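You operate a simulated robot arm through the tools that you are given. There is no shell and no other tool. Be economical: measure what you need, move in short steps, check, and stop when the job is done.

You run a simulated two-armed robot. Do the job below in one go: nothing can be reset, and whatever is moved stays where it is left.

JOB
Dress the worn purple disc with the white block and fit it on the grinder.
Fine: rub till the lower figure on its knob rises; block back in its cell; cover shut. Where these are worked on the way, their far stop is far enough and under half their travel is too little: grinder cover.

It is judged by the outcome, as a careful person would: the job done as asked, and still so three seconds after it is handed in. It fails if anything else is knocked over, pushed out of place, dropped, spilled or broken. Lids that push on must go on centred and level and be pressed home; caps that screw on are set level and turned clockwise until they are tight.

ROBOT AND FRAMES
Two 7-joint arms with fingered hands on one trunk, on a base that drives. Base frame: it is fixed to the floor where the robot stands at the start and does not move with it; the origin is under the middle of the robot, x ahead of it, y to its left, z up. Units: m, rad, N and s.
The left shoulder is at the start at [0.021, 0.208, 1.323], the right one opposite. With the tool pointing down near the work surface each hand reaches from about 0.1 to 0.94 m from the robot's upright axis, wherever it stands, measured 20 degrees to its own side. Places, roughly: grinder cover [0.7, -0.3, 0.9]; speed knob of the grinder [0.4, -0.3, 0.8]; start key of the grinder [0.4, -0.5, 0.8]; top of the grinder wheel [0.7, -0.4, 0.9]. Payload 5 kg a hand.
Tool frame (each hand has its own): the origin (TCP) lies between the finger pads and is the grasp point; the fingertips stand 0.048 m ahead of it; z points along the fingers, y is the line along which they close. Largest opening 0.16 m; the body of the gripper starts 0.056 m behind the TCP. The gripper is a hand of 4 fingers: y runs from the thumb to the fingers, the wrist lies at [-0.026, -0.142, -0.252] in the tool frame, and closing takes about 1.5 s.
Orientation is that of the tool frame in the base frame, as [roll, pitch, yaw] about the fixed x, y, z axes, in that order (R = Rz(yaw) Ry(pitch) Rx(roll)). With the fingers straight down and the wrist toward the robot, the tool's x, y and z point along [0, 1, 0], [1, 0, 0] and [0, 0, -1] of the base frame.

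CONTROLS
- The arms move only by the tool servo_tool. It takes "left_moves", "right_moves" or both (then of equal length, played together; a hand with none holds still); each is a list of rows, each a list of 7 numbers: the finger opening in cm, from 0 to 16, then the shift along the base's x, y, z in units of 100 mm (1.0 is 100 mm), then the turn, a rotation vector about the base's x, y, z in units of 120 degrees (1.0 is 120 degrees). In form: [[gripper, dx, dy, dz, wx, wy, wz], ...]. A call has 1 to 10 rows; each row is the pose to reach, as a shift and turn from the pose commanded when the call began. A call with a number of a shift or a turn outside -1 to 1 is refused whole. Rows are played at 5 a second. More than 0.05 m and 0.15 rad between two rows, or a gripper value outside its range, and nothing of the call is played. A pose out of reach is approached as far as the arm can. The call stops where the force on the tool passes 50 N (or 10 N more than at its start, if that is more) or the arm is blocked; 0.2 s more then pass. The fingers move at their own pace (about 0.108 m/s each) and stop on an object; they squeeze with about 34 N. The grip force told is the motor's: it shows also when the fingers shut on nothing. Time passes only in rows, and 0.2 s behind the last, so rows that repeat a pose let the fingers close. It gives the time, the measured TCP pose, the force on the tool (base axes), the opening and the grip force at its end, in the units of the frame above (readings bear some noise), with the torque about the TCP (base axes, N m) and any sound that the robot's microphone picked up.
- Cameras (640 x 400 px; columns grow to the right, rows downward): "scene" is now at [0.0901, -0.0049, 1.49]; the picture's right is [-0.07, -1.00, 0.00], its down [-0.74, 0.05, -0.67] and it looks along [0.67, -0.05, -0.74] (base axes); focal length 279 px, centre (320, 200). "left" rides on the left gripper at [-0.087, -0.133, -0.189] in its tool frame; the picture's right is [-0.83, -0.26, 0.49], its down [0.51, -0.71, 0.49] and it looks along [0.22, 0.66, 0.72] (tool axes); focal length 238 px, centre (320, 200). "right" rides on the right gripper at [0.086, -0.133, -0.189] in its tool frame; the picture's right is [-0.83, 0.26, -0.49], its down [-0.51, -0.71, 0.49] and it looks along [-0.22, 0.66, 0.72] (tool axes); focal length 238 px, centre (320, 200). There is no depth. A picture from a camera that has moved, and an enlarged one, comes with that camera's place and axes in the base frame and with its lens.
- snapshot(camera): a new picture of that camera. The clock stands still meanwhile.
- lift_body(by): slides the trunk up (or, below 0, down) by that many m; the arms and the scene camera ride with it, the base frame stays. It gives what a move gives, with no picture.
- roll_base(legs): drives the robot by 1 to 6 legs, each [ahead, left, turn to the left] in m, m and rad, along the robot's own axes; the way and the turn of a leg run together, so that a leg with both is an arc; at most 1.5 m and 3.142 rad a leg. The arms and the cameras ride along, it lands a little off, and it stops where it bumps. It gives what a move gives.
- set_grasp(shape, hand): the hand has 4 fingers and takes this shape, open, in about a second: jaw (thumb against the fingers, like two jaws); tri (thumb and two fingers); tip (a fingertip pinch); poke (one finger out to press); point (the index stretched); flat (the hand flat); cup (the hand cupped); fist (a fist). The gripper value then closes the fingers along that shape, each until it touches; the sizes above hold for jaw. It gives what a move gives, with no picture.
- turn_head(pan, tilt): turns the head with the scene camera to pan (to the left, within 1.501 rad either way) and tilt (down, from -0.506 to 1.204), counted from straight ahead of the robot. It gives what a move gives.
- enlarge(camera, box): a new picture of the part [left, top, right, bottom] of that camera's present view, enlarged. The clock stands still meanwhile.
- close_job(): hands the job in; it is judged then, once.

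Work in short steps. Places have to be worked out from the pictures, the camera data and where the tool is seen: move nearer, look again, correct. Check each grasp and each placing, and mend what went wrong. You have 120 turns and 108 pictures in all, those below and enlarged ones among them. Open the grippers and draw the arms clear of the work before you hand the job in, unless the task says otherwise; then end with one line.

The tools are called after "Call:" by a JSON object that holds its "op" and its "data". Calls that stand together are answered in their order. servo_tool: Moves the arms, as the interface text tells. Its arguments: {"type":"object","properties":{"left_moves":{"type":"array","items":{"type":"array","items":{"type":"number"}}},"right_moves":{"type":"array","items":{"type":"array","items":{"type":"number"}}}},"required":[]} The other tools are called the same way: lift_body (by) slides the trunk up or down; set_grasp (shape, hand) gives the hand a shape; roll_base (legs) drives the base; turn_head (pan, tilt) turns the head that bears the scene camera; snapshot (camera) takes a picture; enlarge (camera, box) takes an enlarged picture of a part of a camera's view; close_job () hands the job in.

At the start:

```text
t: 0.0
left_ee_pos: [0.7543, 0.3121, 1.1209]
left_tcp_rot: [-3.141, -0.001, 1.571]
left_wrist_force: [-1.0, 0.9, 0.7]
left_wrist_torque: [0.02, -0.02, 0.02]
left_width: 0.1597
left_grip_force: 0.1
left_shape: jaw
right_ee_pos: [0.5862, -0.2457, 1.1258]
right_tcp_rot: [3.14, 0.0, 1.57]
right_wrist_force: [0.1, 0.2, 0.7]
right_wrist_torque: [-0.01, 0.01, -0.02]
right_width: 0.1594
right_grip_force: 0.0
right_shape: jaw
trunk travel left (down, up): [-0.325, 0.365]
robot x, y, heading: [-0.0014, -0.0014, -0.004]
head pan, tilt: [-0.072, 0.836]
```

scene: 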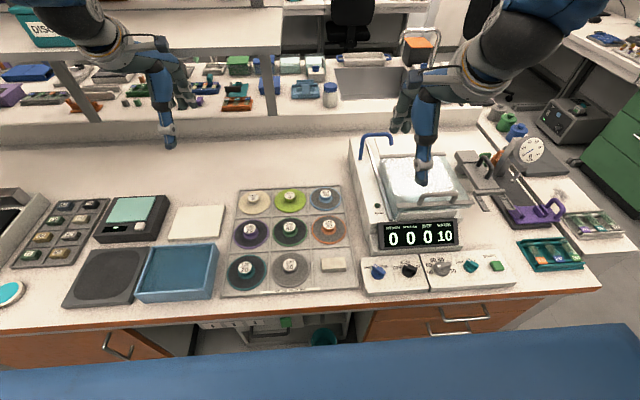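
right: 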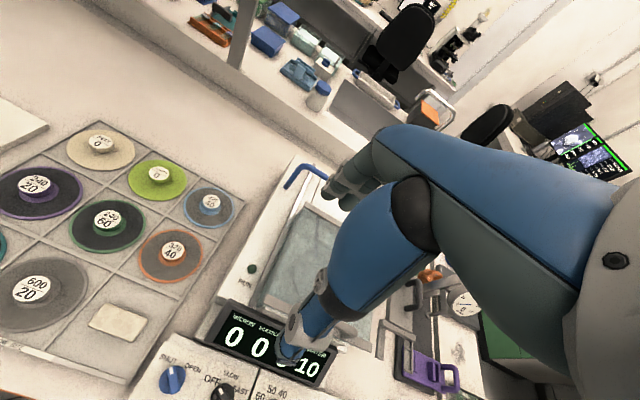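
left: 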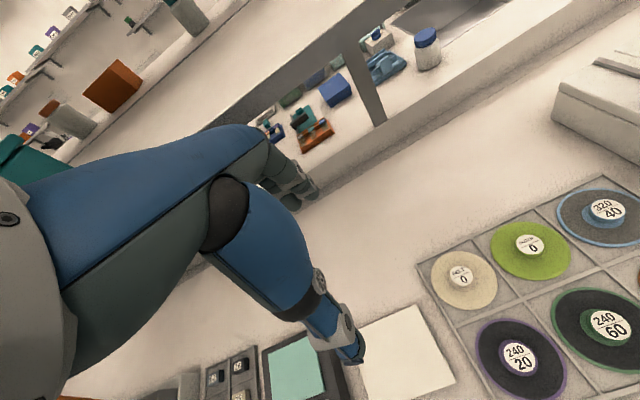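

I'll look closely at the disc rack and grinder first.

Call:
{"op": "enlarge", "data": {"camera": "scene", "box": [215, 175, 365, 300]}}

Call:
{"op": "enlarge", "data": {"camera": "scene", "box": [340, 110, 540, 300]}}

Call:
{"op": "enlarge", "data": {"camera": "scene", "box": [0, 170, 230, 310]}}

```text
3.20 times, centred on (290, 238) of scene
camera zoom: at [0.0901, -0.0049, 1.49], right [-0.07, -1.0, 0.0], down [-0.74, 0.05, -0.67], along [0.67, -0.05, -0.74], focal length 893 px, centre (416, 80)
```

zoom: 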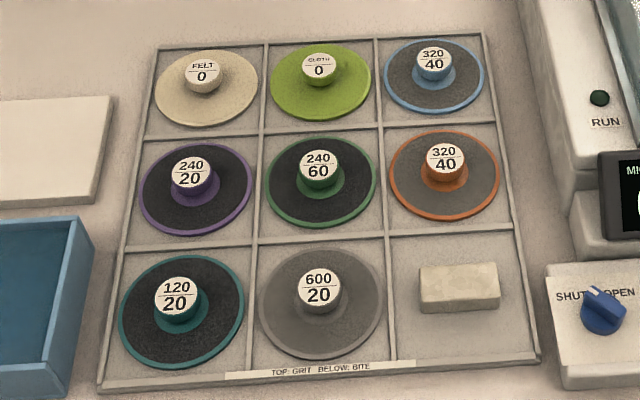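

```text
2.11 times, centred on (440, 205) of scene
camera zoom: at [0.0901, -0.0049, 1.49], right [-0.07, -1.0, 0.0], down [-0.74, 0.05, -0.67], along [0.67, -0.05, -0.74], focal length 587 px, centre (67, 190)
```

zoom: 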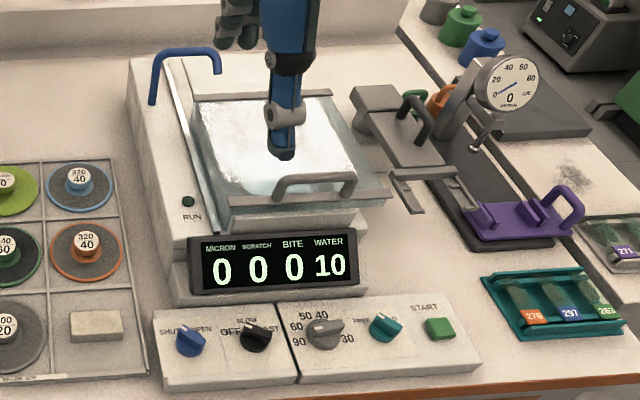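

```text
2.78 times, centred on (115, 240) of scene
camera zoom: at [0.0901, -0.0049, 1.49], right [-0.07, -1.0, 0.0], down [-0.74, 0.05, -0.67], along [0.67, -0.05, -0.74], focal length 776 px, centre (890, 89)
```

zoom: 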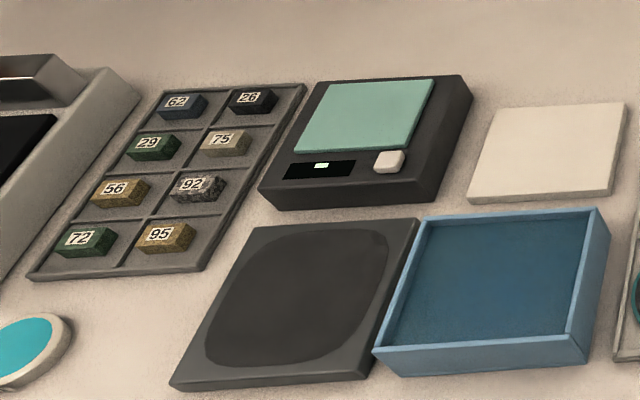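

The purple disc (240/20) sits in the middle-left cell near (0.59, 0.17), and the block is near (0.48, -0.07, 0.785). I'll bring the right hand toward the block.

Call:
{"op": "servo_tool", "data": {"right_moves": [[10, -0.3, 0.3, 0, 0, 0, 0], [10, -0.6, 0.6, 0, 0, 0, 0], [10, -0.9, 0.9, -0.1, 0, 0, 0], [10, -1, 1, -0.5, 0, 0, 0]]}}

Call:
{"op": "servo_tool", "data": {"right_moves": [[10, 0, 0.35, -0.2, 0, 0, 0], [10, -0.06, 0.74, -0.4, 0, 0, 0], [10, -0.06, 0.74, -0.7, 0, 0, 0], [10, -0.06, 0.74, -0.7, 0, 0, 0]]}}

Call:
{"op": "snapshot", "data": {"camera": "scene"}}

Call:
{"op": "snapshot", "data": {"camera": "right"}}

```text
t: 1.0
left_ee_pos: [0.7572, 0.3101, 1.1191]
left_tcp_rot: [-3.138, -0.001, 1.571]
left_wrist_force: [1.9, -0.8, -1.1]
left_wrist_torque: [0.09, 0.11, -0.04]
left_width: 0.1598
left_grip_force: 0.0
left_shape: jaw
right_ee_pos: [0.484, -0.1485, 1.0773]
right_tcp_rot: [-3.14, -0.003, 1.569]
right_wrist_force: [2.1, -0.7, -0.1]
right_wrist_torque: [0.04, 0.19, 0.07]
right_width: 0.1003
right_grip_force: 0.1
right_shape: jaw
trunk travel left (down, up): [-0.325, 0.365]
robot x, y, heading: [0.0023, 0.0008, 0.0]
head pan, tilt: [-0.072, 0.836]
```

```text
t: 2.0
left_ee_pos: [0.7534, 0.3124, 1.1202]
left_tcp_rot: [3.141, 0.0, 1.571]
left_wrist_force: [0.2, 0.1, 1.0]
left_wrist_torque: [-0.06, -0.08, 0.01]
left_width: 0.1596
left_grip_force: 0.0
left_shape: jaw
right_ee_pos: [0.4756, -0.0696, 1.0098]
right_tcp_rot: [-3.142, 0.0, 1.572]
right_wrist_force: [-0.3, 0.1, 0.1]
right_wrist_torque: [-0.09, -0.05, 0.0]
right_width: 0.1003
right_grip_force: 0.0
right_shape: jaw
trunk travel left (down, up): [-0.325, 0.365]
robot x, y, heading: [0.0001, -0.0024, -0.0]
head pan, tilt: [-0.072, 0.836]
```

```text
101 pictures are left
camera scene: at [0.0889, -0.0039, 1.4901], right [-0.07, -1.0, 0.0], down [-0.74, 0.05, -0.67], along [0.67, -0.05, -0.74], focal length 279 px, centre (320, 200)
```

scene: 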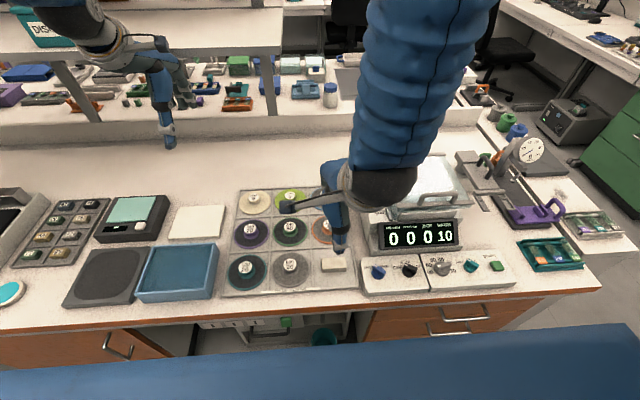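

```text
100 pictures are left
camera right: at [0.3429, 0.0163, 1.1979], right [0.26, -0.83, 0.49], down [-0.71, -0.51, -0.49], along [0.66, -0.22, -0.72], focal length 238 px, centre (320, 200)
```

right: 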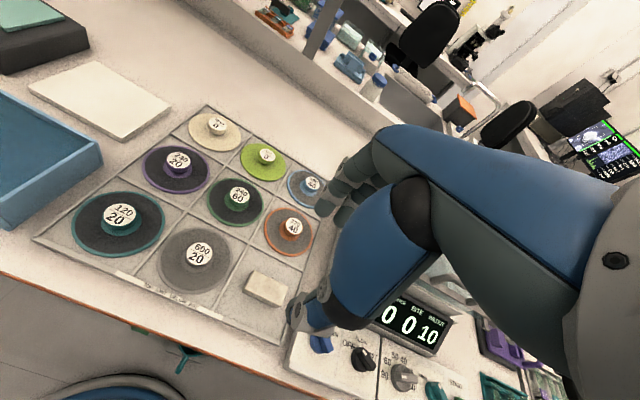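

Hand is about 0.2 m above the block; I enlarge to measure the block, cells and purple disc.

Call:
{"op": "enlarge", "data": {"camera": "right", "box": [130, 100, 340, 330]}}

Call:
{"op": "enlarge", "data": {"camera": "scene", "box": [290, 180, 390, 290]}}

```text
1.74 times, centred on (235, 215) of right
camera zoom: at [0.3429, 0.0163, 1.1979], right [0.26, -0.83, 0.49], down [-0.71, -0.51, -0.49], along [0.66, -0.22, -0.72], focal length 414 px, centre (468, 174)
```

zoom: 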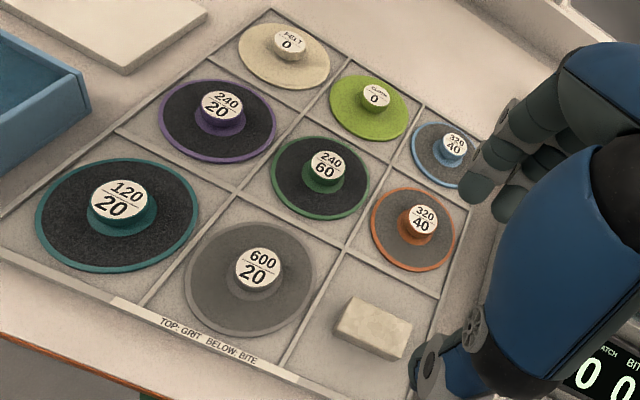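

```text
3.64 times, centred on (340, 235) of scene
camera zoom: at [0.0889, -0.0039, 1.4901], right [-0.07, -1.0, 0.0], down [-0.74, 0.05, -0.67], along [0.67, -0.05, -0.74], focal length 1014 px, centre (247, 73)
```

zoom: 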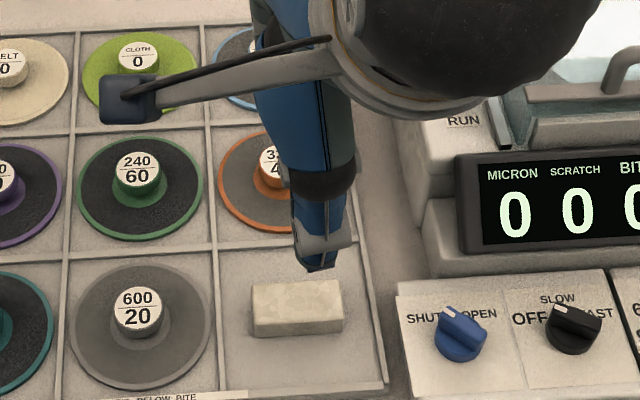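

The block measures about 0.068 (y) × 0.025 (x) × 0.034 high, centred near (0.472, -0.071), floor about 0.775. I lower partway with narrower opening and look.

Call:
{"op": "servo_tool", "data": {"right_moves": [[7, 0, 0, -0.4, 0, 0, 0], [7, -0.03, 0, -0.8, 0, 0, 0], [7, -0.03, 0, -1, 0, 0, 0], [7, -0.03, 0, -1, 0, 0, 0]]}}

Call:
{"op": "enlarge", "data": {"camera": "scene", "box": [290, 180, 390, 290]}}

Call:
{"op": "snapshot", "data": {"camera": "right"}}

Call:
{"op": "enlarge", "data": {"camera": "left", "box": [400, 160, 640, 400]}}

```text
t: 3.0
left_ee_pos: [0.7538, 0.3127, 1.121]
left_tcp_rot: [3.142, -0.001, 1.57]
left_wrist_force: [-0.4, 0.1, 0.1]
left_wrist_torque: [-0.02, -0.06, 0.02]
left_width: 0.1595
left_grip_force: 0.0
left_shape: jaw
right_ee_pos: [0.4755, -0.0697, 0.9075]
right_tcp_rot: [3.141, 0.001, 1.572]
right_wrist_force: [-0.5, -0.6, -0.5]
right_wrist_torque: [-0.01, 0.01, 0.0]
right_width: 0.0704
right_grip_force: 0.1
right_shape: jaw
trunk travel left (down, up): [-0.325, 0.365]
robot x, y, heading: [-0.0027, -0.0011, 0.003]
head pan, tilt: [-0.072, 0.836]
```

```text
3.64 times, centred on (340, 235) of scene
camera zoom: at [0.0894, -0.0047, 1.4901], right [-0.07, -1.0, 0.0], down [-0.74, 0.05, -0.67], along [0.67, -0.05, -0.74], focal length 1014 px, centre (247, 73)
```

zoom: 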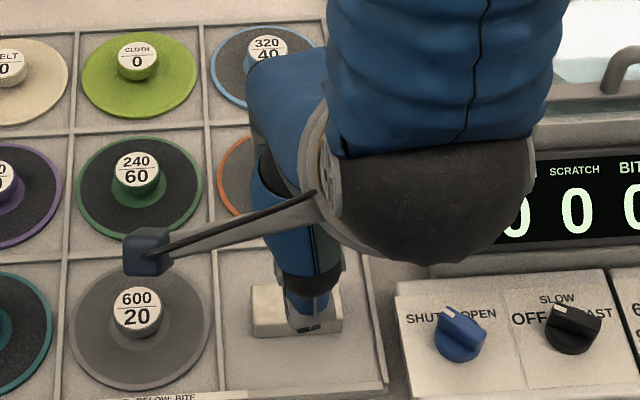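

```text
96 pictures are left
camera right: at [0.3421, 0.0164, 1.0954], right [0.26, -0.83, 0.49], down [-0.71, -0.51, -0.49], along [0.66, -0.22, -0.72], focal length 238 px, centre (320, 200)
```

right: 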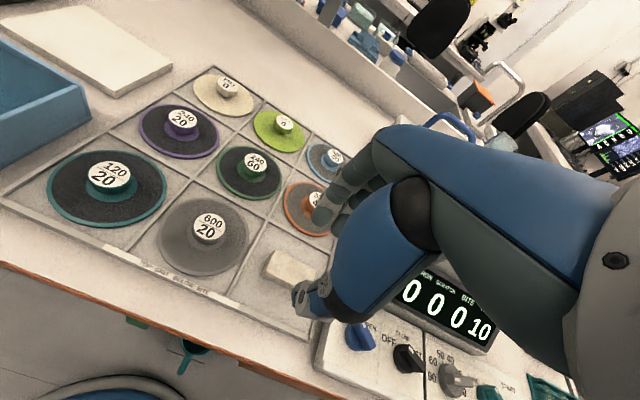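

```text
1.67 times, centred on (520, 280) of left
camera zoom: at [0.6212, 0.2233, 1.3092], right [-0.26, -0.83, -0.49], down [-0.71, 0.51, -0.49], along [0.66, 0.22, -0.72], focal length 397 px, centre (-13, 67)
```

zoom: 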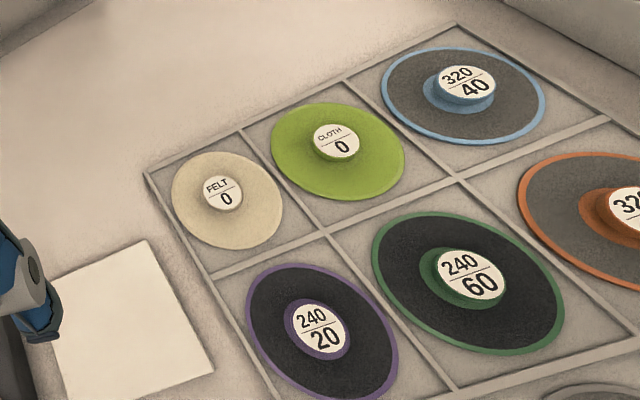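

The thumb is in front of the block (near x 0.425) and the fingers beyond it. I narrow to 5.5 cm and descend to fingertips about 8 mm above the floor.

Call:
{"op": "servo_tool", "data": {"right_moves": [[5.5, -0.03, -0.01, -0.2, 0, 0, 0], [5.5, -0.03, -0.01, -0.4, 0, 0, 0], [5.5, -0.03, -0.01, -0.6, 0, 0, 0], [5.5, -0.03, -0.01, -0.74, 0, 0, 0], [5.5, -0.03, -0.01, -0.74, 0, 0, 0]]}}

Call:
{"op": "enlarge", "data": {"camera": "scene", "box": [290, 180, 390, 290]}}

Call:
{"op": "enlarge", "data": {"camera": "right", "box": [180, 140, 440, 340]}}

```text
t: 4.2
left_ee_pos: [0.7553, 0.3119, 1.1213]
left_tcp_rot: [-3.14, -0.001, 1.571]
left_wrist_force: [0.4, 0.0, -0.4]
left_wrist_torque: [0.03, -0.02, 0.02]
left_width: 0.1597
left_grip_force: 0.0
left_shape: jaw
right_ee_pos: [0.4737, -0.0746, 0.8326]
right_tcp_rot: [-3.141, 0.0, 1.573]
right_wrist_force: [0.6, 0.2, -0.2]
right_wrist_torque: [0.02, -0.02, 0.0]
right_width: 0.0554
right_grip_force: 0.1
right_shape: jaw
trunk travel left (down, up): [-0.325, 0.365]
robot x, y, heading: [-0.0025, 0.0014, 0.002]
head pan, tilt: [-0.072, 0.836]
```

```text
3.64 times, centred on (340, 235) of scene
camera zoom: at [0.0899, -0.0048, 1.4901], right [-0.07, -1.0, 0.0], down [-0.74, 0.05, -0.67], along [0.67, -0.05, -0.74], focal length 1014 px, centre (247, 73)
```

zoom: 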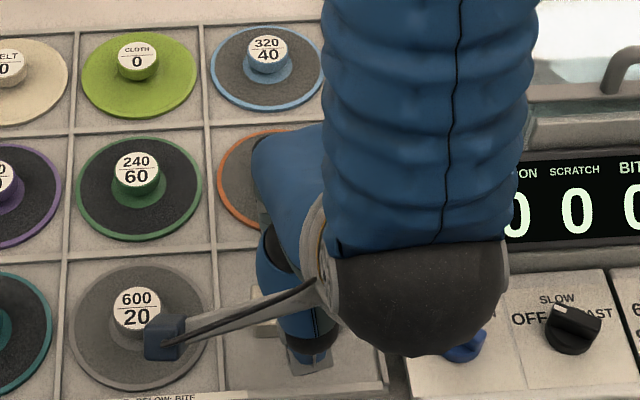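

```text
2.00 times, centred on (310, 240) of right
camera zoom: at [0.3399, 0.0128, 1.0205], right [0.26, -0.83, 0.49], down [-0.71, -0.51, -0.49], along [0.66, -0.22, -0.72], focal length 477 px, centre (340, 120)
```

zoom: 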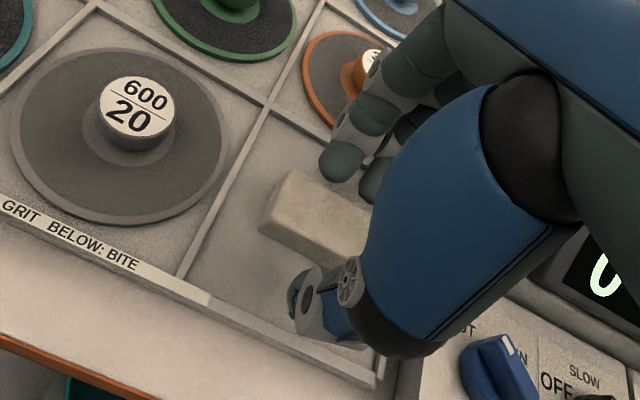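

Thumb is in front and fingers behind the block with no contact. Close.

Call:
{"op": "servo_tool", "data": {"right_moves": [[3, 0, 0, 0, 0, 0, 0], [0, 0, 0, 0, 0, 0, 0], [0, 0, 0, 0, 0, 0, 0], [0, 0, 0, 0, 0, 0, 0], [0, 0, 0, 0, 0, 0, 0], [0, 0, 0, 0, 0, 0, 0]]}}

Call:
{"op": "enlarge", "data": {"camera": "right", "box": [180, 140, 440, 340]}}

```text
t: 5.6
left_ee_pos: [0.7544, 0.3117, 1.1229]
left_tcp_rot: [-3.141, -0.001, 1.571]
left_wrist_force: [-0.1, 0.1, -0.7]
left_wrist_torque: [0.0, 0.0, -0.03]
left_width: 0.1593
left_grip_force: 0.1
left_shape: jaw
right_ee_pos: [0.4738, -0.0728, 0.8333]
right_tcp_rot: [3.141, 0.0, 1.572]
right_wrist_force: [-1.2, 0.3, 2.2]
right_wrist_torque: [-0.03, 0.06, 0.01]
right_width: 0.0276
right_grip_force: 33.7
right_shape: jaw
trunk travel left (down, up): [-0.325, 0.365]
robot x, y, heading: [0.0014, 0.0, -0.003]
head pan, tilt: [-0.072, 0.836]
```

```text
2.00 times, centred on (310, 240) of right
camera zoom: at [0.3399, 0.0128, 1.0207], right [0.26, -0.83, 0.49], down [-0.71, -0.51, -0.49], along [0.66, -0.22, -0.72], focal length 477 px, centre (340, 120)
```

zoom: 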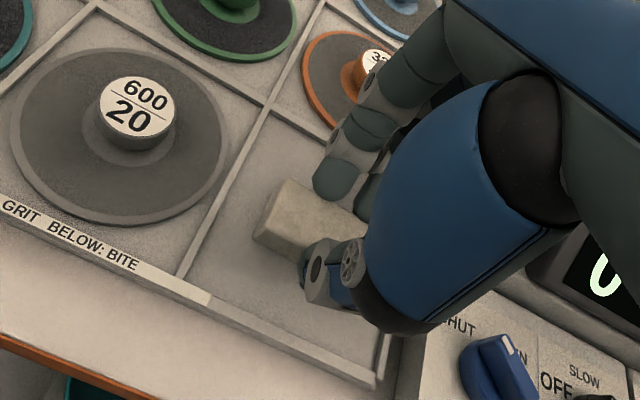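

Grip holds at 27.6 mm. Lift and look from the front.

Call:
{"op": "servo_tool", "data": {"right_moves": [[0, 0, 0, 0.3, 0, 0, 0], [0, 0, 0, 0.65, 0, 0, 0], [0, 0, 0, 1, 0, 0, 0], [0, 0, 0, 1, 0, 0, 0]]}}

Call:
{"op": "enlarge", "data": {"camera": "right", "box": [180, 140, 440, 340]}}

Call:
{"op": "enlarge", "data": {"camera": "scene", "box": [210, 170, 360, 300]}}

```text
t: 6.6
left_ee_pos: [0.7557, 0.3113, 1.12]
left_tcp_rot: [-3.138, 0.0, 1.57]
left_wrist_force: [0.1, -0.3, -0.8]
left_wrist_torque: [0.01, 0.06, -0.02]
left_width: 0.1595
left_grip_force: 0.0
left_shape: jaw
right_ee_pos: [0.474, -0.0748, 0.9351]
right_tcp_rot: [-3.141, -0.001, 1.572]
right_wrist_force: [0.7, -0.4, -0.7]
right_wrist_torque: [0.0, 0.08, 0.01]
right_width: 0.0228
right_grip_force: 33.6
right_shape: jaw
trunk travel left (down, up): [-0.325, 0.365]
robot x, y, heading: [0.0002, -0.0023, -0.001]
head pan, tilt: [-0.072, 0.836]
```

```text
2.00 times, centred on (310, 240) of right
camera zoom: at [0.3406, 0.0119, 1.1217], right [0.26, -0.83, 0.49], down [-0.71, -0.51, -0.49], along [0.65, -0.22, -0.72], focal length 477 px, centre (340, 120)
```

zoom: 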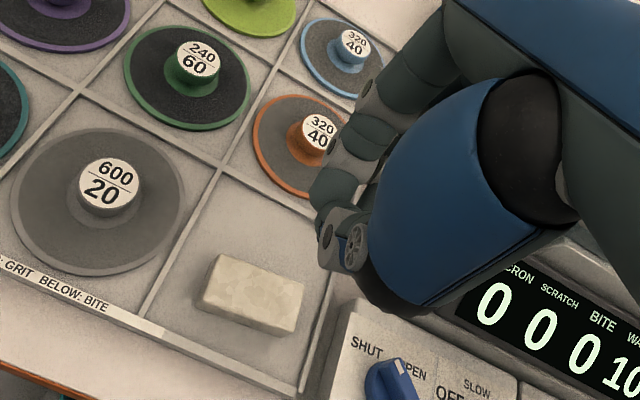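

```text
3.08 times, centred on (285, 235) of scene
camera zoom: at [0.0911, -0.0048, 1.4899], right [-0.07, -1.0, 0.0], down [-0.74, 0.05, -0.67], along [0.67, -0.05, -0.74], focal length 858 px, centre (428, 92)
```

zoom: 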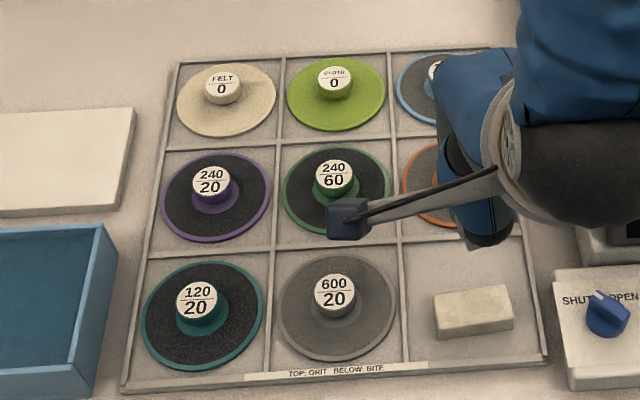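

The block slipped out and stayed in its cell (slightly shifted to about x 0.457). My grip was too high; I open and go down again, lower, feeling for the floor.

Call:
{"op": "servo_tool", "data": {"right_moves": [[6.5, -0.07, 0, 0, 0, 0, 0], [6.5, -0.07, 0, -0.3, 0, 0, 0], [6.5, -0.07, 0, -0.6, 0, 0, 0], [6.5, -0.07, 0, -0.9, 0, 0, 0], [6.5, -0.07, 0, -1, 0, 0, 0], [6.5, -0.07, 0, -1, 0, 0, 0]]}}

Call:
{"op": "servo_tool", "data": {"right_moves": [[6.5, 0, 0, -0.04, 0, 0, 0], [6.5, 0, 0, -0.08, 0, 0, 0], [6.5, 0, 0, -0.08, 0, 0, 0]]}}

Call:
{"op": "enlarge", "data": {"camera": "right", "box": [180, 140, 440, 340]}}

```text
t: 8.0
left_ee_pos: [0.7552, 0.311, 1.1203]
left_tcp_rot: [3.141, 0.0, 1.571]
left_wrist_force: [0.8, -0.8, -0.4]
left_wrist_torque: [0.04, 0.01, 0.0]
left_width: 0.1595
left_grip_force: 0.1
left_shape: jaw
right_ee_pos: [0.4663, -0.0725, 0.8339]
right_tcp_rot: [3.141, 0.001, 1.571]
right_wrist_force: [-0.1, 0.3, 0.6]
right_wrist_torque: [0.01, 0.02, -0.01]
right_width: 0.0643
right_grip_force: 0.1
right_shape: jaw
trunk travel left (down, up): [-0.325, 0.365]
robot x, y, heading: [0.003, 0.0021, 0.001]
head pan, tilt: [-0.072, 0.836]
```

```text
t: 8.8
left_ee_pos: [0.7537, 0.3121, 1.1213]
left_tcp_rot: [-3.141, 0.0, 1.57]
left_wrist_force: [0.1, 0.2, -0.4]
left_wrist_torque: [0.0, 0.0, 0.0]
left_width: 0.1595
left_grip_force: 0.1
left_shape: jaw
right_ee_pos: [0.4666, -0.0731, 0.8253]
right_tcp_rot: [-3.141, -0.001, 1.57]
right_wrist_force: [0.5, -1.0, -0.3]
right_wrist_torque: [-0.03, 0.0, 0.0]
right_width: 0.0647
right_grip_force: 0.0
right_shape: jaw
trunk travel left (down, up): [-0.325, 0.365]
robot x, y, heading: [-0.0021, 0.001, -0.001]
head pan, tilt: [-0.072, 0.836]
```

```text
2.00 times, centred on (310, 240) of right
camera zoom: at [0.3328, 0.013, 1.013], right [0.26, -0.83, 0.49], down [-0.71, -0.51, -0.49], along [0.66, -0.22, -0.72], focal length 477 px, centre (340, 120)
```

zoom: 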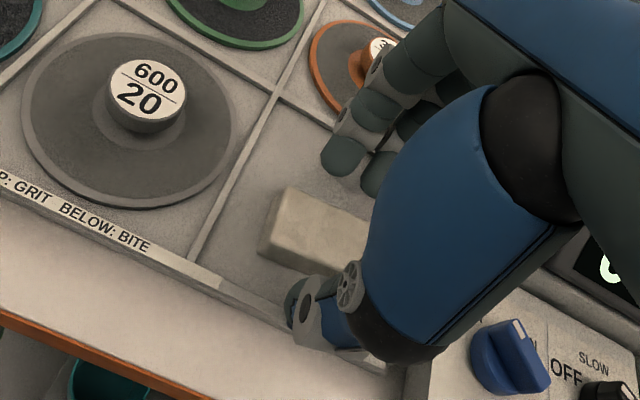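

No contact yet. The thumb hangs near the front wall, so I narrow slightly, shift 5 mm forward, and continue down gently.

Call:
{"op": "servo_tool", "data": {"right_moves": [[5, 0.05, 0, 0, 0, 0, 0], [5, 0.05, 0, -0.04, 0, 0, 0], [5, 0.05, 0, -0.08, 0, 0, 0], [5, 0.05, 0, -0.08, 0, 0, 0]]}}

Call:
{"op": "servo_tool", "data": {"right_moves": [[5, 0, 0, -0.02, 0, 0, 0], [5, 0, 0, -0.04, 0, 0, 0], [5, 0, 0, -0.04, 0, 0, 0]]}}

Call:
{"op": "enlarge", "data": {"camera": "right", "box": [180, 140, 440, 340]}}

```text
t: 9.8
left_ee_pos: [0.755, 0.3124, 1.1212]
left_tcp_rot: [-3.141, 0.001, 1.57]
left_wrist_force: [-0.3, -0.3, 0.9]
left_wrist_torque: [-0.01, 0.01, 0.02]
left_width: 0.1596
left_grip_force: 0.1
left_shape: jaw
right_ee_pos: [0.471, -0.0725, 0.8176]
right_tcp_rot: [3.14, -0.001, 1.571]
right_wrist_force: [-2.4, 0.2, 21.5]
right_wrist_torque: [0.17, 0.84, -0.02]
right_width: 0.0509
right_grip_force: 0.1
right_shape: jaw
trunk travel left (down, up): [-0.325, 0.365]
robot x, y, heading: [0.0, 0.0001, 0.001]
head pan, tilt: [-0.072, 0.836]
```

```text
t: 10.3
left_ee_pos: [0.7535, 0.3119, 1.12]
left_tcp_rot: [3.141, 0.0, 1.571]
left_wrist_force: [0.4, 0.0, 0.1]
left_wrist_torque: [0.04, 0.07, -0.03]
left_width: 0.1596
left_grip_force: 0.1
left_shape: jaw
right_ee_pos: [0.4706, -0.0725, 0.8185]
right_tcp_rot: [3.135, -0.002, 1.57]
right_wrist_force: [-10.9, -0.9, 41.1]
right_wrist_torque: [0.18, 2.53, 0.15]
right_width: 0.0453
right_grip_force: 15.6
right_shape: jaw
trunk travel left (down, up): [-0.325, 0.365]
robot x, y, heading: [0.0001, 0.0011, -0.0]
head pan, tilt: [-0.072, 0.836]
stopped in row 2 (right hand): the force on the tool passed its limit at 55 N (the readings are from after the stop); the commanded pose is now the measured one
```

```text
2.00 times, centred on (310, 240) of right
camera zoom: at [0.3378, 0.0139, 1.0046], right [0.26, -0.84, 0.49], down [-0.71, -0.5, -0.5], along [0.66, -0.22, -0.72], focal length 477 px, centre (340, 120)
```

zoom: 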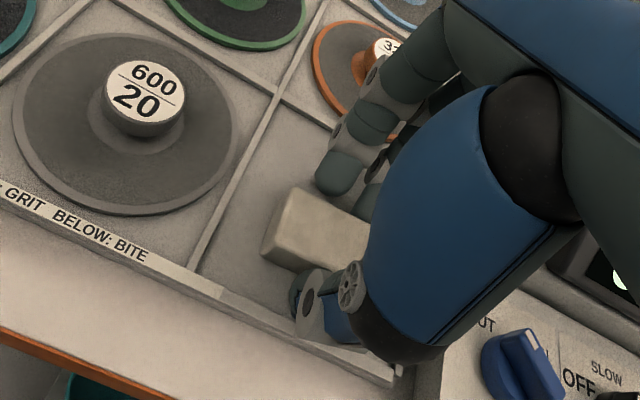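

The thumb touches the floor at TCP z 0.8176 (floor about 0.77). I raise 3 mm and close.

Call:
{"op": "servo_tool", "data": {"right_moves": [[5, 0, 0, 0.04, 0, 0, 0], [3, 0, 0, 0.04, 0, 0, 0], [0, 0, 0, 0.04, 0, 0, 0], [0, 0, 0, 0.04, 0, 0, 0], [0, 0, 0, 0.04, 0, 0, 0], [0, 0, 0, 0.04, 0, 0, 0], [0, 0, 0, 0.04, 0, 0, 0]]}}

Call:
{"op": "servo_tool", "data": {"right_moves": [[0, 0, 0, 0.15, 0, 0, 0], [0, 0, 0, 0.3, 0, 0, 0], [0, 0, 0, 0.3, 0, 0, 0]]}}

Call:
{"op": "enlarge", "data": {"camera": "right", "box": [180, 140, 440, 340]}}

```text
t: 11.9
left_ee_pos: [0.7548, 0.3122, 1.1214]
left_tcp_rot: [-3.14, 0.002, 1.571]
left_wrist_force: [0.4, -0.4, 0.8]
left_wrist_torque: [0.02, -0.01, 0.0]
left_width: 0.1597
left_grip_force: 0.0
left_shape: jaw
right_ee_pos: [0.4739, -0.0716, 0.8203]
right_tcp_rot: [3.138, -0.003, 1.571]
right_wrist_force: [-0.7, 0.7, -0.5]
right_wrist_torque: [-0.03, -0.05, -0.01]
right_width: 0.0328
right_grip_force: 34.2
right_shape: jaw
trunk travel left (down, up): [-0.325, 0.365]
robot x, y, heading: [-0.0036, 0.0007, 0.002]
head pan, tilt: [-0.072, 0.836]
```

```text
t: 12.7
left_ee_pos: [0.754, 0.3105, 1.1209]
left_tcp_rot: [-3.141, 0.0, 1.572]
left_wrist_force: [-0.3, -0.6, 1.4]
left_wrist_torque: [0.01, 0.05, 0.05]
left_width: 0.1595
left_grip_force: 0.0
left_shape: jaw
right_ee_pos: [0.473, -0.0718, 0.8497]
right_tcp_rot: [3.137, -0.001, 1.569]
right_wrist_force: [0.1, -0.3, -1.4]
right_wrist_torque: [-0.02, -0.03, 0.02]
right_width: 0.0331
right_grip_force: 34.4
right_shape: jaw
trunk travel left (down, up): [-0.325, 0.365]
robot x, y, heading: [0.001, 0.0029, -0.003]
head pan, tilt: [-0.072, 0.836]
```

```text
2.00 times, centred on (310, 240) of right
camera zoom: at [0.3388, 0.0129, 1.0363], right [0.26, -0.84, 0.49], down [-0.71, -0.5, -0.5], along [0.66, -0.22, -0.72], focal length 477 px, centre (340, 120)
```

zoom: 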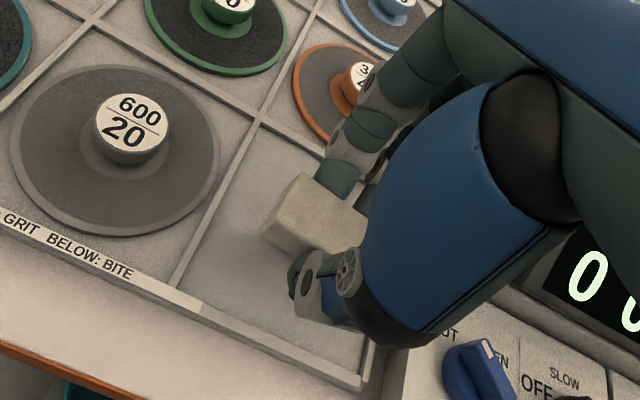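

The block is now held. I lift further and inspect it from the scene camera.

Call:
{"op": "servo_tool", "data": {"right_moves": [[0, 0, 0, 0.35, 0, 0, 0], [0, 0, 0, 0.7, 0, 0, 0], [0, 0, 0, 1, 0, 0, 0], [0, 0, 0, 1, 0, 0, 0]]}}

Call:
{"op": "enlarge", "data": {"camera": "scene", "box": [290, 160, 390, 270]}}

Call:
{"op": "enlarge", "data": {"camera": "right", "box": [220, 170, 400, 320]}}

```text
t: 13.7
left_ee_pos: [0.7546, 0.3116, 1.1192]
left_tcp_rot: [-3.138, 0.0, 1.572]
left_wrist_force: [0.7, -0.2, -0.5]
left_wrist_torque: [0.0, 0.03, 0.01]
left_width: 0.1596
left_grip_force: 0.0
left_shape: jaw
right_ee_pos: [0.4737, -0.0713, 0.9506]
right_tcp_rot: [3.135, -0.002, 1.568]
right_wrist_force: [0.2, -1.4, -1.7]
right_wrist_torque: [0.04, 0.06, 0.01]
right_width: 0.0324
right_grip_force: 34.0
right_shape: jaw
trunk travel left (down, up): [-0.325, 0.365]
robot x, y, heading: [-0.0018, -0.0022, -0.002]
head pan, tilt: [-0.072, 0.836]
```

```text
3.64 times, centred on (340, 215) of scene
camera zoom: at [0.0911, -0.005, 1.4899], right [-0.07, -1.0, 0.0], down [-0.74, 0.05, -0.67], along [0.67, -0.05, -0.74], focal length 1014 px, centre (247, 146)
```

zoom: 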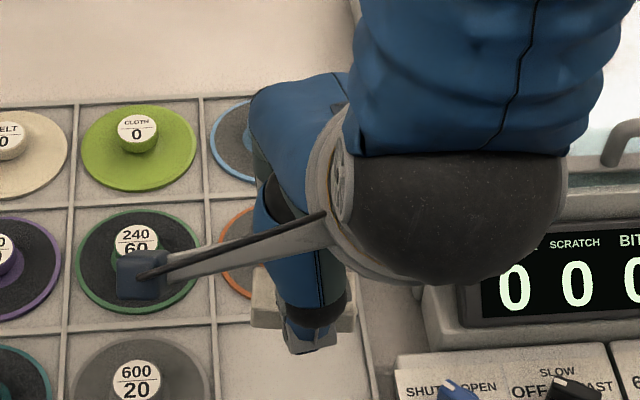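

```text
2.67 times, centred on (310, 245) of right
camera zoom: at [0.3396, 0.0146, 1.1384], right [0.26, -0.84, 0.49], down [-0.71, -0.5, -0.49], along [0.66, -0.22, -0.72], focal length 636 px, centre (347, 80)
```

zoom: 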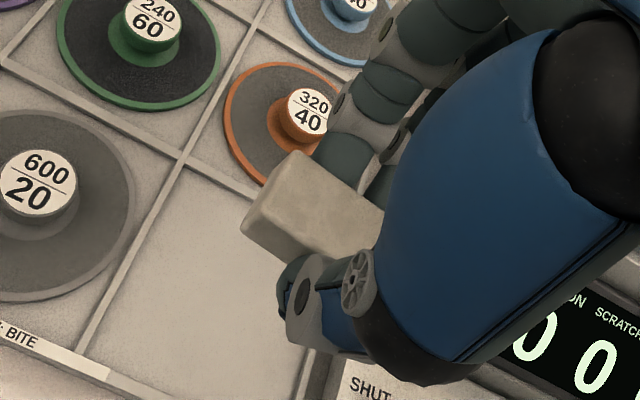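

The block is gripped firmly. I bring it over the near side of the purple disc, and move the left hand so its camera gives a side view there.

Call:
{"op": "servo_tool", "data": {"right_moves": [[0, 0.2, 0.3, 0, 0, 0, 0], [0, 0.4, 0.6, 0, 0, 0, 0], [0, 0.6, 0.9, 0, 0, 0, 0], [0, 0.85, 1, 0, 0, 0, 0]], "left_moves": [[16, -0.3, 0.15, 0, 0, 0, -0.07], [16, -0.6, 0.3, -0.2, 0, 0, -0.14], [16, -0.8, 0.48, -0.4, 0, 0, -0.21], [16, -1, 0.48, -0.6, 0, 0, -0.28]]}}

Call:
{"op": "servo_tool", "data": {"right_moves": [[0, 0, 0.35, 0, 0, 0, 0], [0, 0, 0.7, 0, 0, 0, 0], [0, 0, 1, 0, 0, 0, 0], [0, 0, 1, 0, 0, 0, 0]], "left_moves": [[16, -0.25, 0, -0.2, 0, 0, 0], [16, -0.5, 0, -0.4, 0, 0, 0], [16, -0.54, 0, -0.6, 0, 0, 0], [16, -0.54, 0, -0.6, 0, 0, 0]]}}

Call:
{"op": "snapshot", "data": {"camera": "left"}}

Call:
{"op": "enlarge", "data": {"camera": "scene", "box": [200, 150, 340, 290]}}

```text
t: 14.7
left_ee_pos: [0.6545, 0.3612, 1.0597]
left_tcp_rot: [3.141, 0.001, 0.983]
left_wrist_force: [0.5, -0.2, 0.7]
left_wrist_torque: [-0.01, 0.13, -0.05]
left_width: 0.1599
left_grip_force: 0.0
left_shape: jaw
right_ee_pos: [0.56, 0.0291, 0.9498]
right_tcp_rot: [3.138, -0.001, 1.571]
right_wrist_force: [0.9, 0.6, -1.6]
right_wrist_torque: [-0.1, 0.07, -0.02]
right_width: 0.0329
right_grip_force: 33.9
right_shape: jaw
trunk travel left (down, up): [-0.325, 0.365]
robot x, y, heading: [0.0023, -0.0001, -0.001]
head pan, tilt: [-0.072, 0.836]
```

```text
t: 15.7
left_ee_pos: [0.5997, 0.3575, 1.0013]
left_tcp_rot: [-3.141, -0.001, 0.984]
left_wrist_force: [-0.6, 0.2, 0.3]
left_wrist_torque: [0.11, -0.02, 0.01]
left_width: 0.1598
left_grip_force: 0.1
left_shape: jaw
right_ee_pos: [0.5532, 0.1301, 0.9514]
right_tcp_rot: [3.135, -0.002, 1.573]
right_wrist_force: [0.3, -0.4, -0.8]
right_wrist_torque: [0.04, -0.04, -0.03]
right_width: 0.0327
right_grip_force: 34.2
right_shape: jaw
trunk travel left (down, up): [-0.325, 0.365]
robot x, y, heading: [0.0013, 0.0009, -0.004]
head pan, tilt: [-0.072, 0.836]
```

```text
84 pictures are left
camera left: at [0.4418, 0.3573, 1.1892], right [-0.68, -0.55, -0.49], down [-0.31, 0.81, -0.49], along [0.67, -0.18, -0.72], focal length 238 px, centre (320, 200)
```

left: 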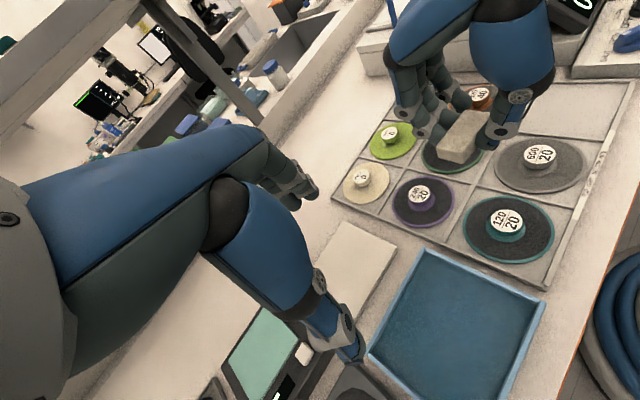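

```text
2.86 times, centred on (270, 220) of scene
camera zoom: at [0.0891, -0.0056, 1.4901], right [-0.07, -1.0, 0.0], down [-0.74, 0.05, -0.67], along [0.67, -0.05, -0.74], focal length 797 px, centre (463, 143)
```

zoom: 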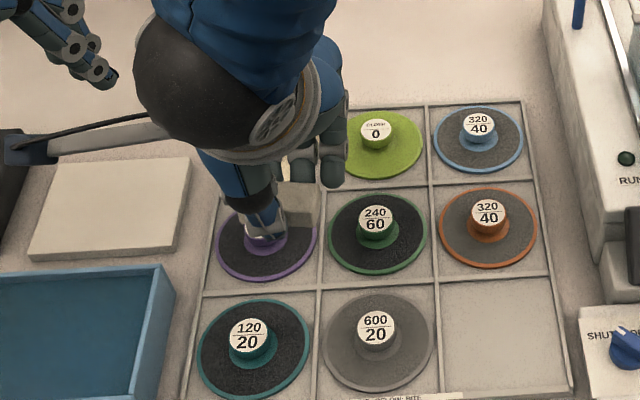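

Enlarging the left view to see how the block sits in the fingers.

Call:
{"op": "enlarge", "data": {"camera": "left", "box": [370, 70, 570, 250]}}

```text
2.22 times, centred on (470, 160) of left
camera zoom: at [0.4418, 0.3573, 1.1892], right [-0.68, -0.55, -0.49], down [-0.31, 0.81, -0.49], along [0.67, -0.18, -0.72], focal length 530 px, centre (-13, 289)
```

zoom: 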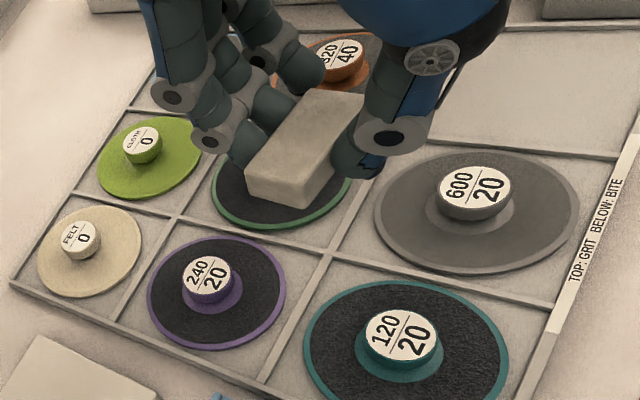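

The block is held upright with its bottom free. I align it with the near annulus of the purple disc (centre about (0.604, 0.172)) and lower to about 25 mm above.

Call:
{"op": "servo_tool", "data": {"right_moves": [[0, 0.1, 0.4, 0, 0, 0, 0], [0, 0.1, 0.4, -0.4, 0, 0, 0], [0, 0.1, 0.4, -0.8, 0, 0, 0], [0, 0.1, 0.4, -0.9, 0, 0, 0], [0, 0.1, 0.4, -0.9, 0, 0, 0]]}}

Call:
{"op": "enlarge", "data": {"camera": "left", "box": [370, 90, 530, 250]}}

Call:
{"op": "enlarge", "data": {"camera": "scene", "box": [200, 170, 320, 290]}}

```text
t: 16.9
left_ee_pos: [0.6019, 0.3587, 1.0003]
left_tcp_rot: [3.142, 0.002, 0.984]
left_wrist_force: [0.1, -0.2, -0.5]
left_wrist_torque: [0.01, 0.03, -0.02]
left_width: 0.16
left_grip_force: 0.2
left_shape: jaw
right_ee_pos: [0.5696, 0.169, 0.8584]
right_tcp_rot: [3.137, -0.001, 1.568]
right_wrist_force: [-0.5, 0.2, -1.7]
right_wrist_torque: [-0.01, 0.01, -0.01]
right_width: 0.0326
right_grip_force: 33.9
right_shape: jaw
trunk travel left (down, up): [-0.325, 0.365]
robot x, y, heading: [-0.0005, -0.0031, 0.002]
head pan, tilt: [-0.072, 0.836]
```

```text
2.50 times, centred on (450, 170) of left
camera zoom: at [0.443, 0.3584, 1.1885], right [-0.68, -0.55, -0.49], down [-0.31, 0.81, -0.49], along [0.67, -0.18, -0.72], focal length 596 px, centre (-5, 275)
```

zoom: 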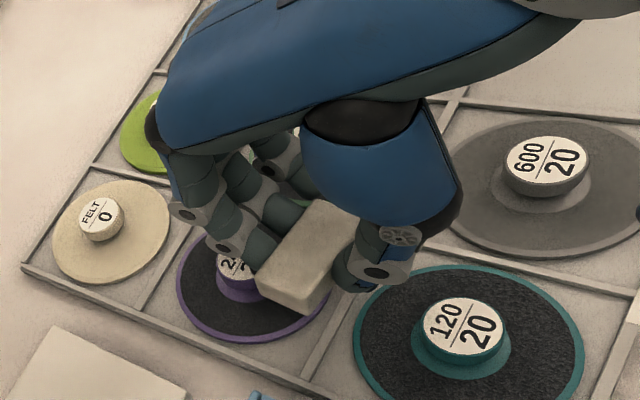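

```text
3.33 times, centred on (260, 230) of scene
camera zoom: at [0.0904, -0.0043, 1.49], right [-0.07, -1.0, 0.0], down [-0.74, 0.05, -0.67], along [0.67, -0.05, -0.74], focal length 930 px, centre (520, 100)
```

zoom: 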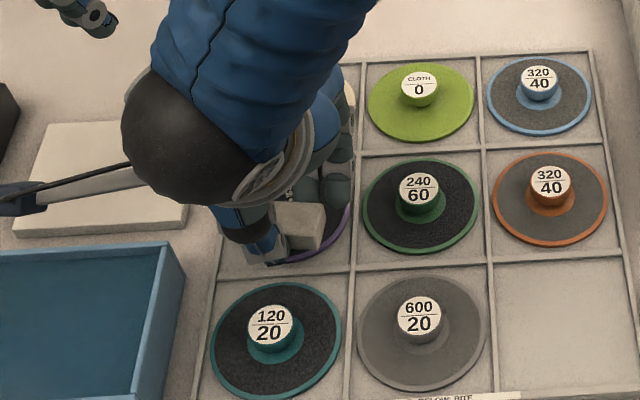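

Fingers look close to the knob; I shift 5 mm back toward the robot and descend gently until contact.

Call:
{"op": "servo_tool", "data": {"right_moves": [[0, -0.05, 0, -0.05, 0, 0, 0], [0, -0.05, 0, -0.1, 0, 0, 0], [0, -0.05, 0, -0.14, 0, 0, 0], [0, -0.05, 0, -0.18, 0, 0, 0], [0, -0.05, 0, -0.18, 0, 0, 0]]}}

Call:
{"op": "enlarge", "data": {"camera": "left", "box": [390, 110, 530, 250]}}

```text
t: 18.1
left_ee_pos: [0.6006, 0.3587, 1.0009]
left_tcp_rot: [-3.141, 0.0, 0.985]
left_wrist_force: [0.3, -0.7, -0.9]
left_wrist_torque: [0.0, 0.0, 0.03]
left_width: 0.1599
left_grip_force: 0.0
left_shape: jaw
right_ee_pos: [0.5631, 0.1681, 0.8415]
right_tcp_rot: [3.137, -0.003, 1.57]
right_wrist_force: [-0.9, -0.8, -2.3]
right_wrist_torque: [-0.02, 0.01, 0.01]
right_width: 0.0328
right_grip_force: 33.8
right_shape: jaw
trunk travel left (down, up): [-0.325, 0.365]
robot x, y, heading: [0.0015, -0.0007, 0.001]
head pan, tilt: [-0.072, 0.836]
```

```text
2.86 times, centred on (460, 180) of left
camera zoom: at [0.4427, 0.3581, 1.1887], right [-0.68, -0.55, -0.49], down [-0.31, 0.81, -0.49], along [0.67, -0.18, -0.72], focal length 681 px, centre (-80, 257)
```

zoom: 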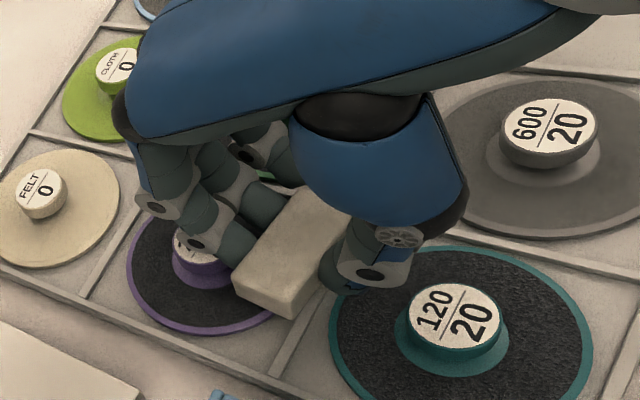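

Currently the block's inner edge is just clear of the knob; continue down in small steps.

Call:
{"op": "servo_tool", "data": {"right_moves": [[0, 0.02, 0, -0.03, 0, 0, 0], [0, 0.02, 0, -0.06, 0, 0, 0], [0, 0.02, 0, -0.06, 0, 0, 0]]}}

Call:
{"op": "servo_tool", "data": {"right_moves": [[0, 0, 0, -0.03, 0, 0, 0], [0, 0, 0, -0.06, 0, 0, 0], [0, 0, 0, -0.06, 0, 0, 0]]}}

Call:
{"op": "enlarge", "data": {"camera": "left", "box": [390, 110, 530, 250]}}

```text
t: 18.9
left_ee_pos: [0.6013, 0.3585, 1.0004]
left_tcp_rot: [-3.141, -0.001, 0.985]
left_wrist_force: [0.6, -0.3, 1.0]
left_wrist_torque: [0.02, 0.0, 0.04]
left_width: 0.1599
left_grip_force: 0.0
left_shape: jaw
right_ee_pos: [0.5647, 0.1673, 0.837]
right_tcp_rot: [3.137, -0.002, 1.568]
right_wrist_force: [0.9, -0.6, -1.4]
right_wrist_torque: [0.01, 0.02, -0.02]
right_width: 0.0326
right_grip_force: 33.1
right_shape: jaw
trunk travel left (down, up): [-0.325, 0.365]
robot x, y, heading: [-0.0024, 0.0037, 0.003]
head pan, tilt: [-0.072, 0.836]
```

```text
t: 19.7
left_ee_pos: [0.5991, 0.3581, 1.001]
left_tcp_rot: [3.141, 0.0, 0.985]
left_wrist_force: [0.3, 0.1, -0.3]
left_wrist_torque: [0.02, -0.01, 0.0]
left_width: 0.1599
left_grip_force: 0.1
left_shape: jaw
right_ee_pos: [0.5643, 0.1698, 0.8303]
right_tcp_rot: [3.137, 0.0, 1.57]
right_wrist_force: [-8.6, 1.8, 6.6]
right_wrist_torque: [0.14, -0.06, 0.13]
right_width: 0.0321
right_grip_force: 34.2
right_shape: jaw
trunk travel left (down, up): [-0.325, 0.365]
robot x, y, heading: [-0.0014, 0.0006, 0.001]
head pan, tilt: [-0.072, 0.836]
```

```text
2.86 times, centred on (460, 180) of left
camera zoom: at [0.4417, 0.3582, 1.1891], right [-0.68, -0.55, -0.49], down [-0.31, 0.81, -0.49], along [0.67, -0.18, -0.72], focal length 681 px, centre (-80, 257)
```

zoom: 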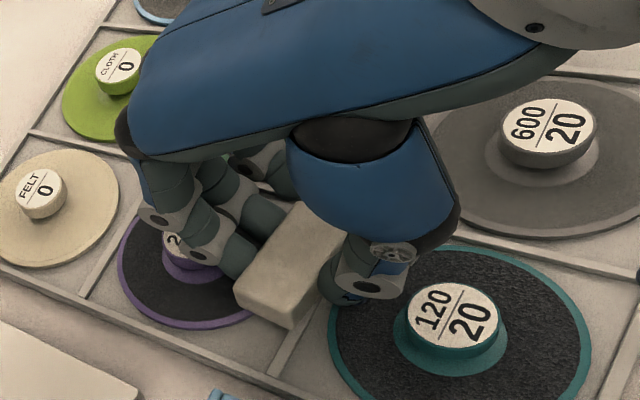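

Fx −8.6 N shows the fingers touched the knob and nudged the disc a few mm to the far side of its cell. I back off 5 mm in x and descend further.

Call:
{"op": "servo_tool", "data": {"right_moves": [[0, -0.05, 0, 0.02, 0, 0, 0], [0, -0.05, 0, -0.02, 0, 0, 0], [0, -0.05, 0, -0.04, 0, 0, 0], [0, -0.05, 0, -0.04, 0, 0, 0]]}}

Call:
{"op": "servo_tool", "data": {"right_moves": [[0, 0, 0, -0.02, 0, 0, 0], [0, 0, 0, -0.04, 0, 0, 0], [0, 0, 0, -0.04, 0, 0, 0]]}}

Call:
{"op": "enlarge", "data": {"camera": "left", "box": [390, 110, 530, 250]}}

```text
t: 20.7
left_ee_pos: [0.6011, 0.3583, 1.0006]
left_tcp_rot: [-3.141, 0.0, 0.983]
left_wrist_force: [0.3, -0.3, -0.5]
left_wrist_torque: [0.02, -0.03, 0.0]
left_width: 0.1598
left_grip_force: 0.0
left_shape: jaw
right_ee_pos: [0.5618, 0.1679, 0.8255]
right_tcp_rot: [3.134, -0.002, 1.572]
right_wrist_force: [-5.9, -1.8, 5.8]
right_wrist_torque: [0.03, -0.1, 0.03]
right_width: 0.0321
right_grip_force: 33.9
right_shape: jaw
trunk travel left (down, up): [-0.325, 0.365]
robot x, y, heading: [0.0006, 0.0001, 0.001]
head pan, tilt: [-0.072, 0.836]
```

```text
t: 21.5
left_ee_pos: [0.6005, 0.3588, 1.0029]
left_tcp_rot: [3.138, -0.001, 0.984]
left_wrist_force: [-0.2, -1.0, 0.2]
left_wrist_torque: [-0.02, 0.01, 0.0]
left_width: 0.1595
left_grip_force: 0.2
left_shape: jaw
right_ee_pos: [0.5594, 0.1676, 0.825]
right_tcp_rot: [3.134, -0.003, 1.568]
right_wrist_force: [-10.3, -0.4, 31.1]
right_wrist_torque: [0.15, -0.3, 0.02]
right_width: 0.0326
right_grip_force: 34.8
right_shape: jaw
trunk travel left (down, up): [-0.325, 0.365]
robot x, y, heading: [0.0002, -0.0029, 0.0]
head pan, tilt: [-0.072, 0.836]
```

```text
2.86 times, centred on (460, 180) of left
camera zoom: at [0.4406, 0.3577, 1.1899], right [-0.68, -0.55, -0.49], down [-0.31, 0.81, -0.49], along [0.67, -0.18, -0.72], focal length 681 px, centre (-80, 257)
```

zoom: 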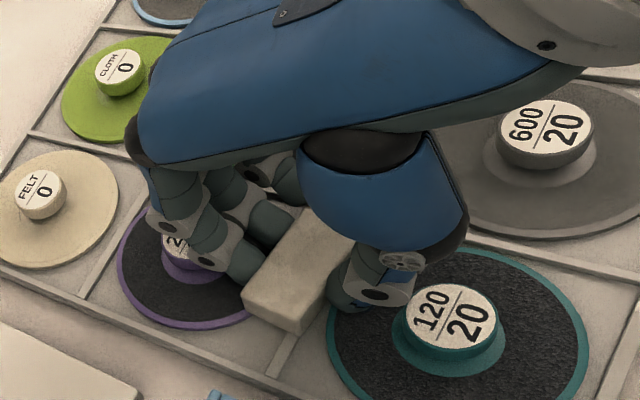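

Firm contact of 31 N. I try a few tangential strokes here and then read the knob's figure.

Call:
{"op": "servo_tool", "data": {"right_moves": [[0, 0, 0.1, 0, 0, 0, 0], [0, 0, 0.15, 0, 0, 0, 0], [0, 0, 0, 0, 0, 0, 0], [0, 0, -0.15, 0, 0, 0, 0], [0, 0, 0, 0, 0, 0, 0], [0, 0, 0.15, 0, 0, 0, 0], [0, 0, 0, 0, 0, 0, 0], [0, 0, -0.15, 0, 0, 0, 0], [0, 0, 0, 0, 0, 0, 0]]}}

Call:
{"op": "enlarge", "data": {"camera": "left", "box": [390, 110, 530, 250]}}

```text
t: 22.1
left_ee_pos: [0.5991, 0.3555, 1.0012]
left_tcp_rot: [3.141, -0.001, 0.981]
left_wrist_force: [0.7, -0.3, 0.5]
left_wrist_torque: [-0.01, 0.02, -0.02]
left_width: 0.1596
left_grip_force: 0.1
left_shape: jaw
right_ee_pos: [0.5603, 0.1758, 0.824]
right_tcp_rot: [3.132, 0.004, 1.564]
right_wrist_force: [-15.1, -14.2, 27.5]
right_wrist_torque: [-0.23, 0.87, -0.49]
right_width: 0.0328
right_grip_force: 34.2
right_shape: jaw
trunk travel left (down, up): [-0.325, 0.365]
robot x, y, heading: [-0.0035, -0.0006, -0.001]
head pan, tilt: [-0.072, 0.836]
stopped in row 2 (right hand): the force on the tool passed its limit at 58 N (the readings are from after the stop); the commanded pose is now the measured one
```

```text
2.86 times, centred on (460, 180) of left
camera zoom: at [0.4412, 0.3556, 1.1896], right [-0.68, -0.55, -0.49], down [-0.31, 0.81, -0.49], along [0.67, -0.18, -0.72], focal length 681 px, centre (-80, 257)
```

zoom: 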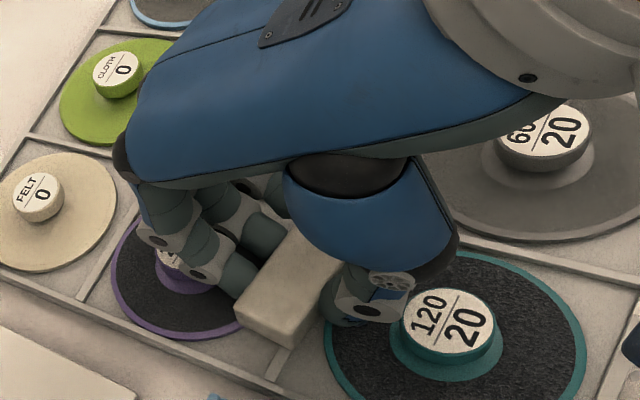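

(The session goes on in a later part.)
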